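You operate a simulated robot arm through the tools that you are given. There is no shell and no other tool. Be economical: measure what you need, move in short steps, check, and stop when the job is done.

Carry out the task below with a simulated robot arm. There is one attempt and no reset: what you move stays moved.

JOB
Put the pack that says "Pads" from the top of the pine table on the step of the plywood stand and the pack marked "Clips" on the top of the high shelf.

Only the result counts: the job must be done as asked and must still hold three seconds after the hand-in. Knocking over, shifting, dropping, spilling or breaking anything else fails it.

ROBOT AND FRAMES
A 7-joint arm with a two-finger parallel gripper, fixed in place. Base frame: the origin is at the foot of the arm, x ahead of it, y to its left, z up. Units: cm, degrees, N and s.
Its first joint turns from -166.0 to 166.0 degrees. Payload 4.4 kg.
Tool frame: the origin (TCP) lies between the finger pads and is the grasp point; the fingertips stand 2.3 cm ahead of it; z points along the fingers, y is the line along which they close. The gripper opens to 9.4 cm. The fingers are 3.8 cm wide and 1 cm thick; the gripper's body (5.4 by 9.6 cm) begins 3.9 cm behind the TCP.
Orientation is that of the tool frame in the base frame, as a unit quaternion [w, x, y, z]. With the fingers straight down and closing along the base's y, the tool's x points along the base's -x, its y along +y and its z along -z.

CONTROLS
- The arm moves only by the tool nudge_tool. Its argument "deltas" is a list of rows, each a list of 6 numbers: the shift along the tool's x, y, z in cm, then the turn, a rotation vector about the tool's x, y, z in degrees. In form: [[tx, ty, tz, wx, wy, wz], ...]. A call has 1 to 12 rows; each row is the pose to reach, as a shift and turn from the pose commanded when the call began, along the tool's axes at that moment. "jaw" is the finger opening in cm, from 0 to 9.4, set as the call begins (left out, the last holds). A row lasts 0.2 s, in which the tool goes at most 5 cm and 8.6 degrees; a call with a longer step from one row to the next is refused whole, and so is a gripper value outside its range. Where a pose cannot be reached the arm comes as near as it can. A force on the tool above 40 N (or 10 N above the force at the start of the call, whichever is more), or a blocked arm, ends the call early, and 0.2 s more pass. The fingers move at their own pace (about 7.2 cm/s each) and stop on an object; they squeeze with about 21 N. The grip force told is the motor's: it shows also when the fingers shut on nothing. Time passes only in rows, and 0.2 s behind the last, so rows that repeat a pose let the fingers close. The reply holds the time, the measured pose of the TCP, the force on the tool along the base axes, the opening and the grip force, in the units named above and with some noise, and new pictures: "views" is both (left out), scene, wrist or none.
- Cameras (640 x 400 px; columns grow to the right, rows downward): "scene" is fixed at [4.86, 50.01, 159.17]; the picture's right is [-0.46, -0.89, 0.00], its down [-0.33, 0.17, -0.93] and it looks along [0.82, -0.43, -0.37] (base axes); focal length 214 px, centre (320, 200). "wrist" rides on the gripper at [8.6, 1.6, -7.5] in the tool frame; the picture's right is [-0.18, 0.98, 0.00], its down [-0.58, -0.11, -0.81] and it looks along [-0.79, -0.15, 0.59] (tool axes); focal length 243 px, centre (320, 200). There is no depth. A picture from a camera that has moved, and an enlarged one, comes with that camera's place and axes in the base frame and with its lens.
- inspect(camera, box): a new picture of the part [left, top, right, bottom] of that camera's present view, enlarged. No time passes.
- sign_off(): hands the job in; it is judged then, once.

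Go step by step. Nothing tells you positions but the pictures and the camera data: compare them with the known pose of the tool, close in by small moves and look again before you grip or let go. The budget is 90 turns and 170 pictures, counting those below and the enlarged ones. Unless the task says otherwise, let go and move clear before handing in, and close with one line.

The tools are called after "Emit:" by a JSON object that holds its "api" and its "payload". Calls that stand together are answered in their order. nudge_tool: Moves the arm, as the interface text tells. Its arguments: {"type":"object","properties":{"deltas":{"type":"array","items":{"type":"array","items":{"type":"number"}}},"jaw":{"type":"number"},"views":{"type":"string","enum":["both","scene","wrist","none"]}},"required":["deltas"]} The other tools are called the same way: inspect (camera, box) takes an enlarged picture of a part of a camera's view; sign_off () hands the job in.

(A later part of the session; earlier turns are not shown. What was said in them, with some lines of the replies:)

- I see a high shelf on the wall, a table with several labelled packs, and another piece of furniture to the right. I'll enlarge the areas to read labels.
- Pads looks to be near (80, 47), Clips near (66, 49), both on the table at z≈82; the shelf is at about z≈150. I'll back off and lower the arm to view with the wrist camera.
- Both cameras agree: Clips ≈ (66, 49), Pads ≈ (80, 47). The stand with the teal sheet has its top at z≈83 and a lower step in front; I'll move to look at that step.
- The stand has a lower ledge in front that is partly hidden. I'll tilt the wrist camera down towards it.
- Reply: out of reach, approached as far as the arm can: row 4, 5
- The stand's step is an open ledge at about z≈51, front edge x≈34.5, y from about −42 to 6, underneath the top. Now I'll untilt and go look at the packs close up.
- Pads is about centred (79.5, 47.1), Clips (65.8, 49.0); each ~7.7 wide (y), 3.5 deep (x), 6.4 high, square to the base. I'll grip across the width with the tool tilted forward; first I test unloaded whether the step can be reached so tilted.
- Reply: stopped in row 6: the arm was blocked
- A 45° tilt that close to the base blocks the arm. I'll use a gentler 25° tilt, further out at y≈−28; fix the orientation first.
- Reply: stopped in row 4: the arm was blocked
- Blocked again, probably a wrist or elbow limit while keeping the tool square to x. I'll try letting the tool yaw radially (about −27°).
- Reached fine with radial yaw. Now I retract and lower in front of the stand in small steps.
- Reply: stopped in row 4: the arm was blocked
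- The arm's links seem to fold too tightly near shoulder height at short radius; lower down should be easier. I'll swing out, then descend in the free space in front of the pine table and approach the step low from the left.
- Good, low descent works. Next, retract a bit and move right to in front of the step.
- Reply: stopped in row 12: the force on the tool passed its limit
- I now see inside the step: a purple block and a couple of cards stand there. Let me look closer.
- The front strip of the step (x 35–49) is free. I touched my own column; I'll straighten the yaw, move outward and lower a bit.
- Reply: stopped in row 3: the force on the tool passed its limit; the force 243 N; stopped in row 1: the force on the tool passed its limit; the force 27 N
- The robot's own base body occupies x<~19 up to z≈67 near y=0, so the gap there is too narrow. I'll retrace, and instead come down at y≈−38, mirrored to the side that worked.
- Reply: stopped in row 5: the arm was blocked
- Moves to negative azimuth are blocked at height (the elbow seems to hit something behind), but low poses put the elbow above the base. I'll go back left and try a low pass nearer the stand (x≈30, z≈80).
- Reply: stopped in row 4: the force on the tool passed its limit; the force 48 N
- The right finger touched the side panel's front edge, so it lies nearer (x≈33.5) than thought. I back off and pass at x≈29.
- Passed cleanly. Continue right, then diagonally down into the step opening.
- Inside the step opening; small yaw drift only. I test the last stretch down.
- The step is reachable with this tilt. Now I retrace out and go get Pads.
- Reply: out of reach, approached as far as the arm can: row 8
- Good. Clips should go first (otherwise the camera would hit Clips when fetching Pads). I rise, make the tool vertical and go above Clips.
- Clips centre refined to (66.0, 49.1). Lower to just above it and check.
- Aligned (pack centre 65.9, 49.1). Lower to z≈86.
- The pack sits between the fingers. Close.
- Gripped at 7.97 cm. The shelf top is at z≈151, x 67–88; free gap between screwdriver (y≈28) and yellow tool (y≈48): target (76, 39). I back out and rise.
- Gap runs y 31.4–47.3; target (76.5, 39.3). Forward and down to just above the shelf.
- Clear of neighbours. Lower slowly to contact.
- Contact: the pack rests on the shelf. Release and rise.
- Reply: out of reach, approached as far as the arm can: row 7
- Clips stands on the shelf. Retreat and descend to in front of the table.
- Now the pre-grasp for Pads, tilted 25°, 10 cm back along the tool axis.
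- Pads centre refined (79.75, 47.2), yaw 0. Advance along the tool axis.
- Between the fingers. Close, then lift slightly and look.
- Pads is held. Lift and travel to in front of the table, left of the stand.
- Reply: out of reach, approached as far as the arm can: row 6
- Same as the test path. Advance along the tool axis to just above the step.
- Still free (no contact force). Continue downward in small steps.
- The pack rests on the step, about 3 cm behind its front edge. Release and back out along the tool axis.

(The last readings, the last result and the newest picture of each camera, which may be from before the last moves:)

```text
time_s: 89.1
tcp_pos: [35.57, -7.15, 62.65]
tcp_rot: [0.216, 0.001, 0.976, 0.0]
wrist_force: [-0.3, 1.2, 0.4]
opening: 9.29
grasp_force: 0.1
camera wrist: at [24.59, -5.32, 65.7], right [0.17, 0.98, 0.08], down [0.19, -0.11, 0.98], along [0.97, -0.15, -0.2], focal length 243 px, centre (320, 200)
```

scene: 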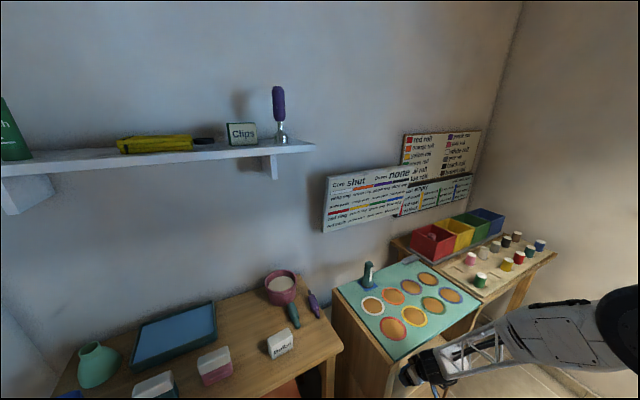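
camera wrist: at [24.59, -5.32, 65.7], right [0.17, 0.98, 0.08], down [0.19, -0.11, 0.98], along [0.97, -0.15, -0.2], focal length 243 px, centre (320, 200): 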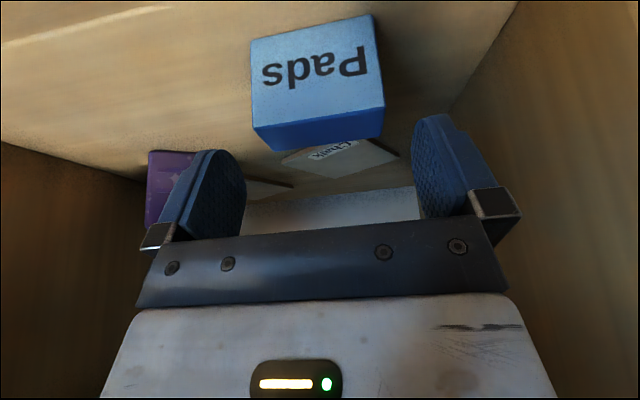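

Pads stands upright on the step. Move clear.

Emit:
{"api": "nudge_tool", "payload": {"deltas": [[-0.1, 0, -3, 0, 0, 0], [-0.2, 0, -6, 0, 0, 0], [-0.5, 0, -9, 0, 0, 0], [-0.9, 0, -12, 0, 0, 0], [-1.3, 0, -15.5, 0, 0, 0], [-1.6, 0, -19, 0, 0, 0], [-1.6, 0, -19, 0, 0, 0]], "views": "both"}}

Emit:
{"api": "inspect", "payload": {"camera": "scene", "box": [100, 70, 340, 200]}}

```text
time_s: 90.7
tcp_pos: [28.84, -7.17, 80.67]
tcp_rot: [0.215, 0.0, 0.977, 0.001]
wrist_force: [0.0, -0.2, 0.2]
opening: 9.29
grasp_force: 0.1
camera wrist: at [17.86, -5.43, 83.71], right [0.17, 0.98, 0.08], down [0.19, -0.11, 0.98], along [0.97, -0.15, -0.2], focal length 243 px, centre (320, 200)
```

scene: 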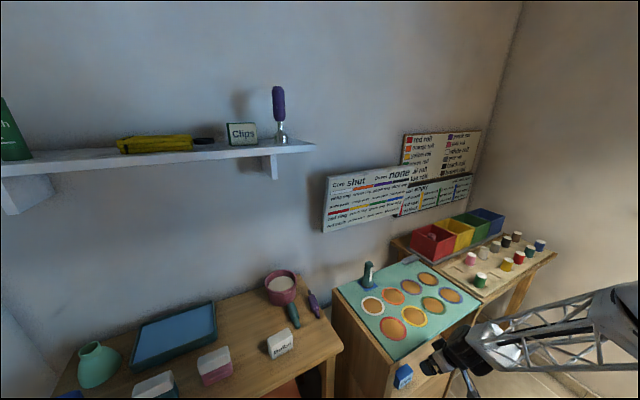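
wrist: 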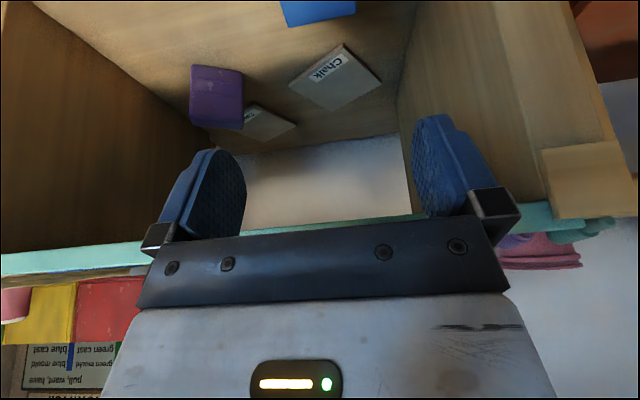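

```text
2.67 times, centred on (220, 135) of scene
camera zoom: at [4.86, 50.01, 159.17], right [-0.46, -0.89, 0.0], down [-0.33, 0.17, -0.93], along [0.82, -0.43, -0.37], focal length 572 px, centre (587, 373)
```

zoom: 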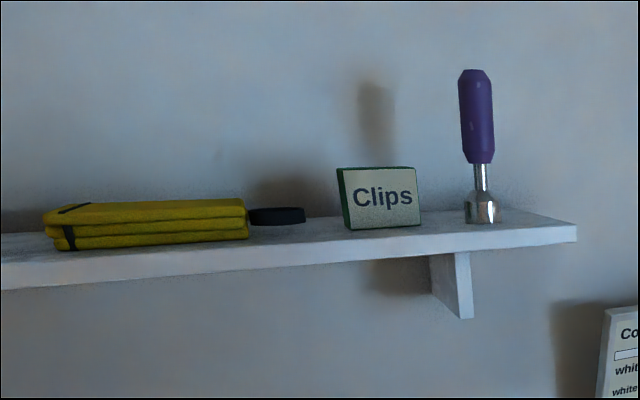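

Clips stands on the high shelf and Pads stands on the step of the stand. The gripper is clear and I see nothing else disturbed, so I'm handing in.

Emit:
{"api": "sign_off", "payload": {}}

```text
The job is handed in.
```

The job is handed in: "Pads" is on the step of the plywood stand and "Clips" is on top of the high shelf. The gripper is open and clear of both. While finding a way in, the arm bumped the stand's side panel (about 45 N) and, as far as I can tell, its own base. Nothing looked shifted in the last pictures.
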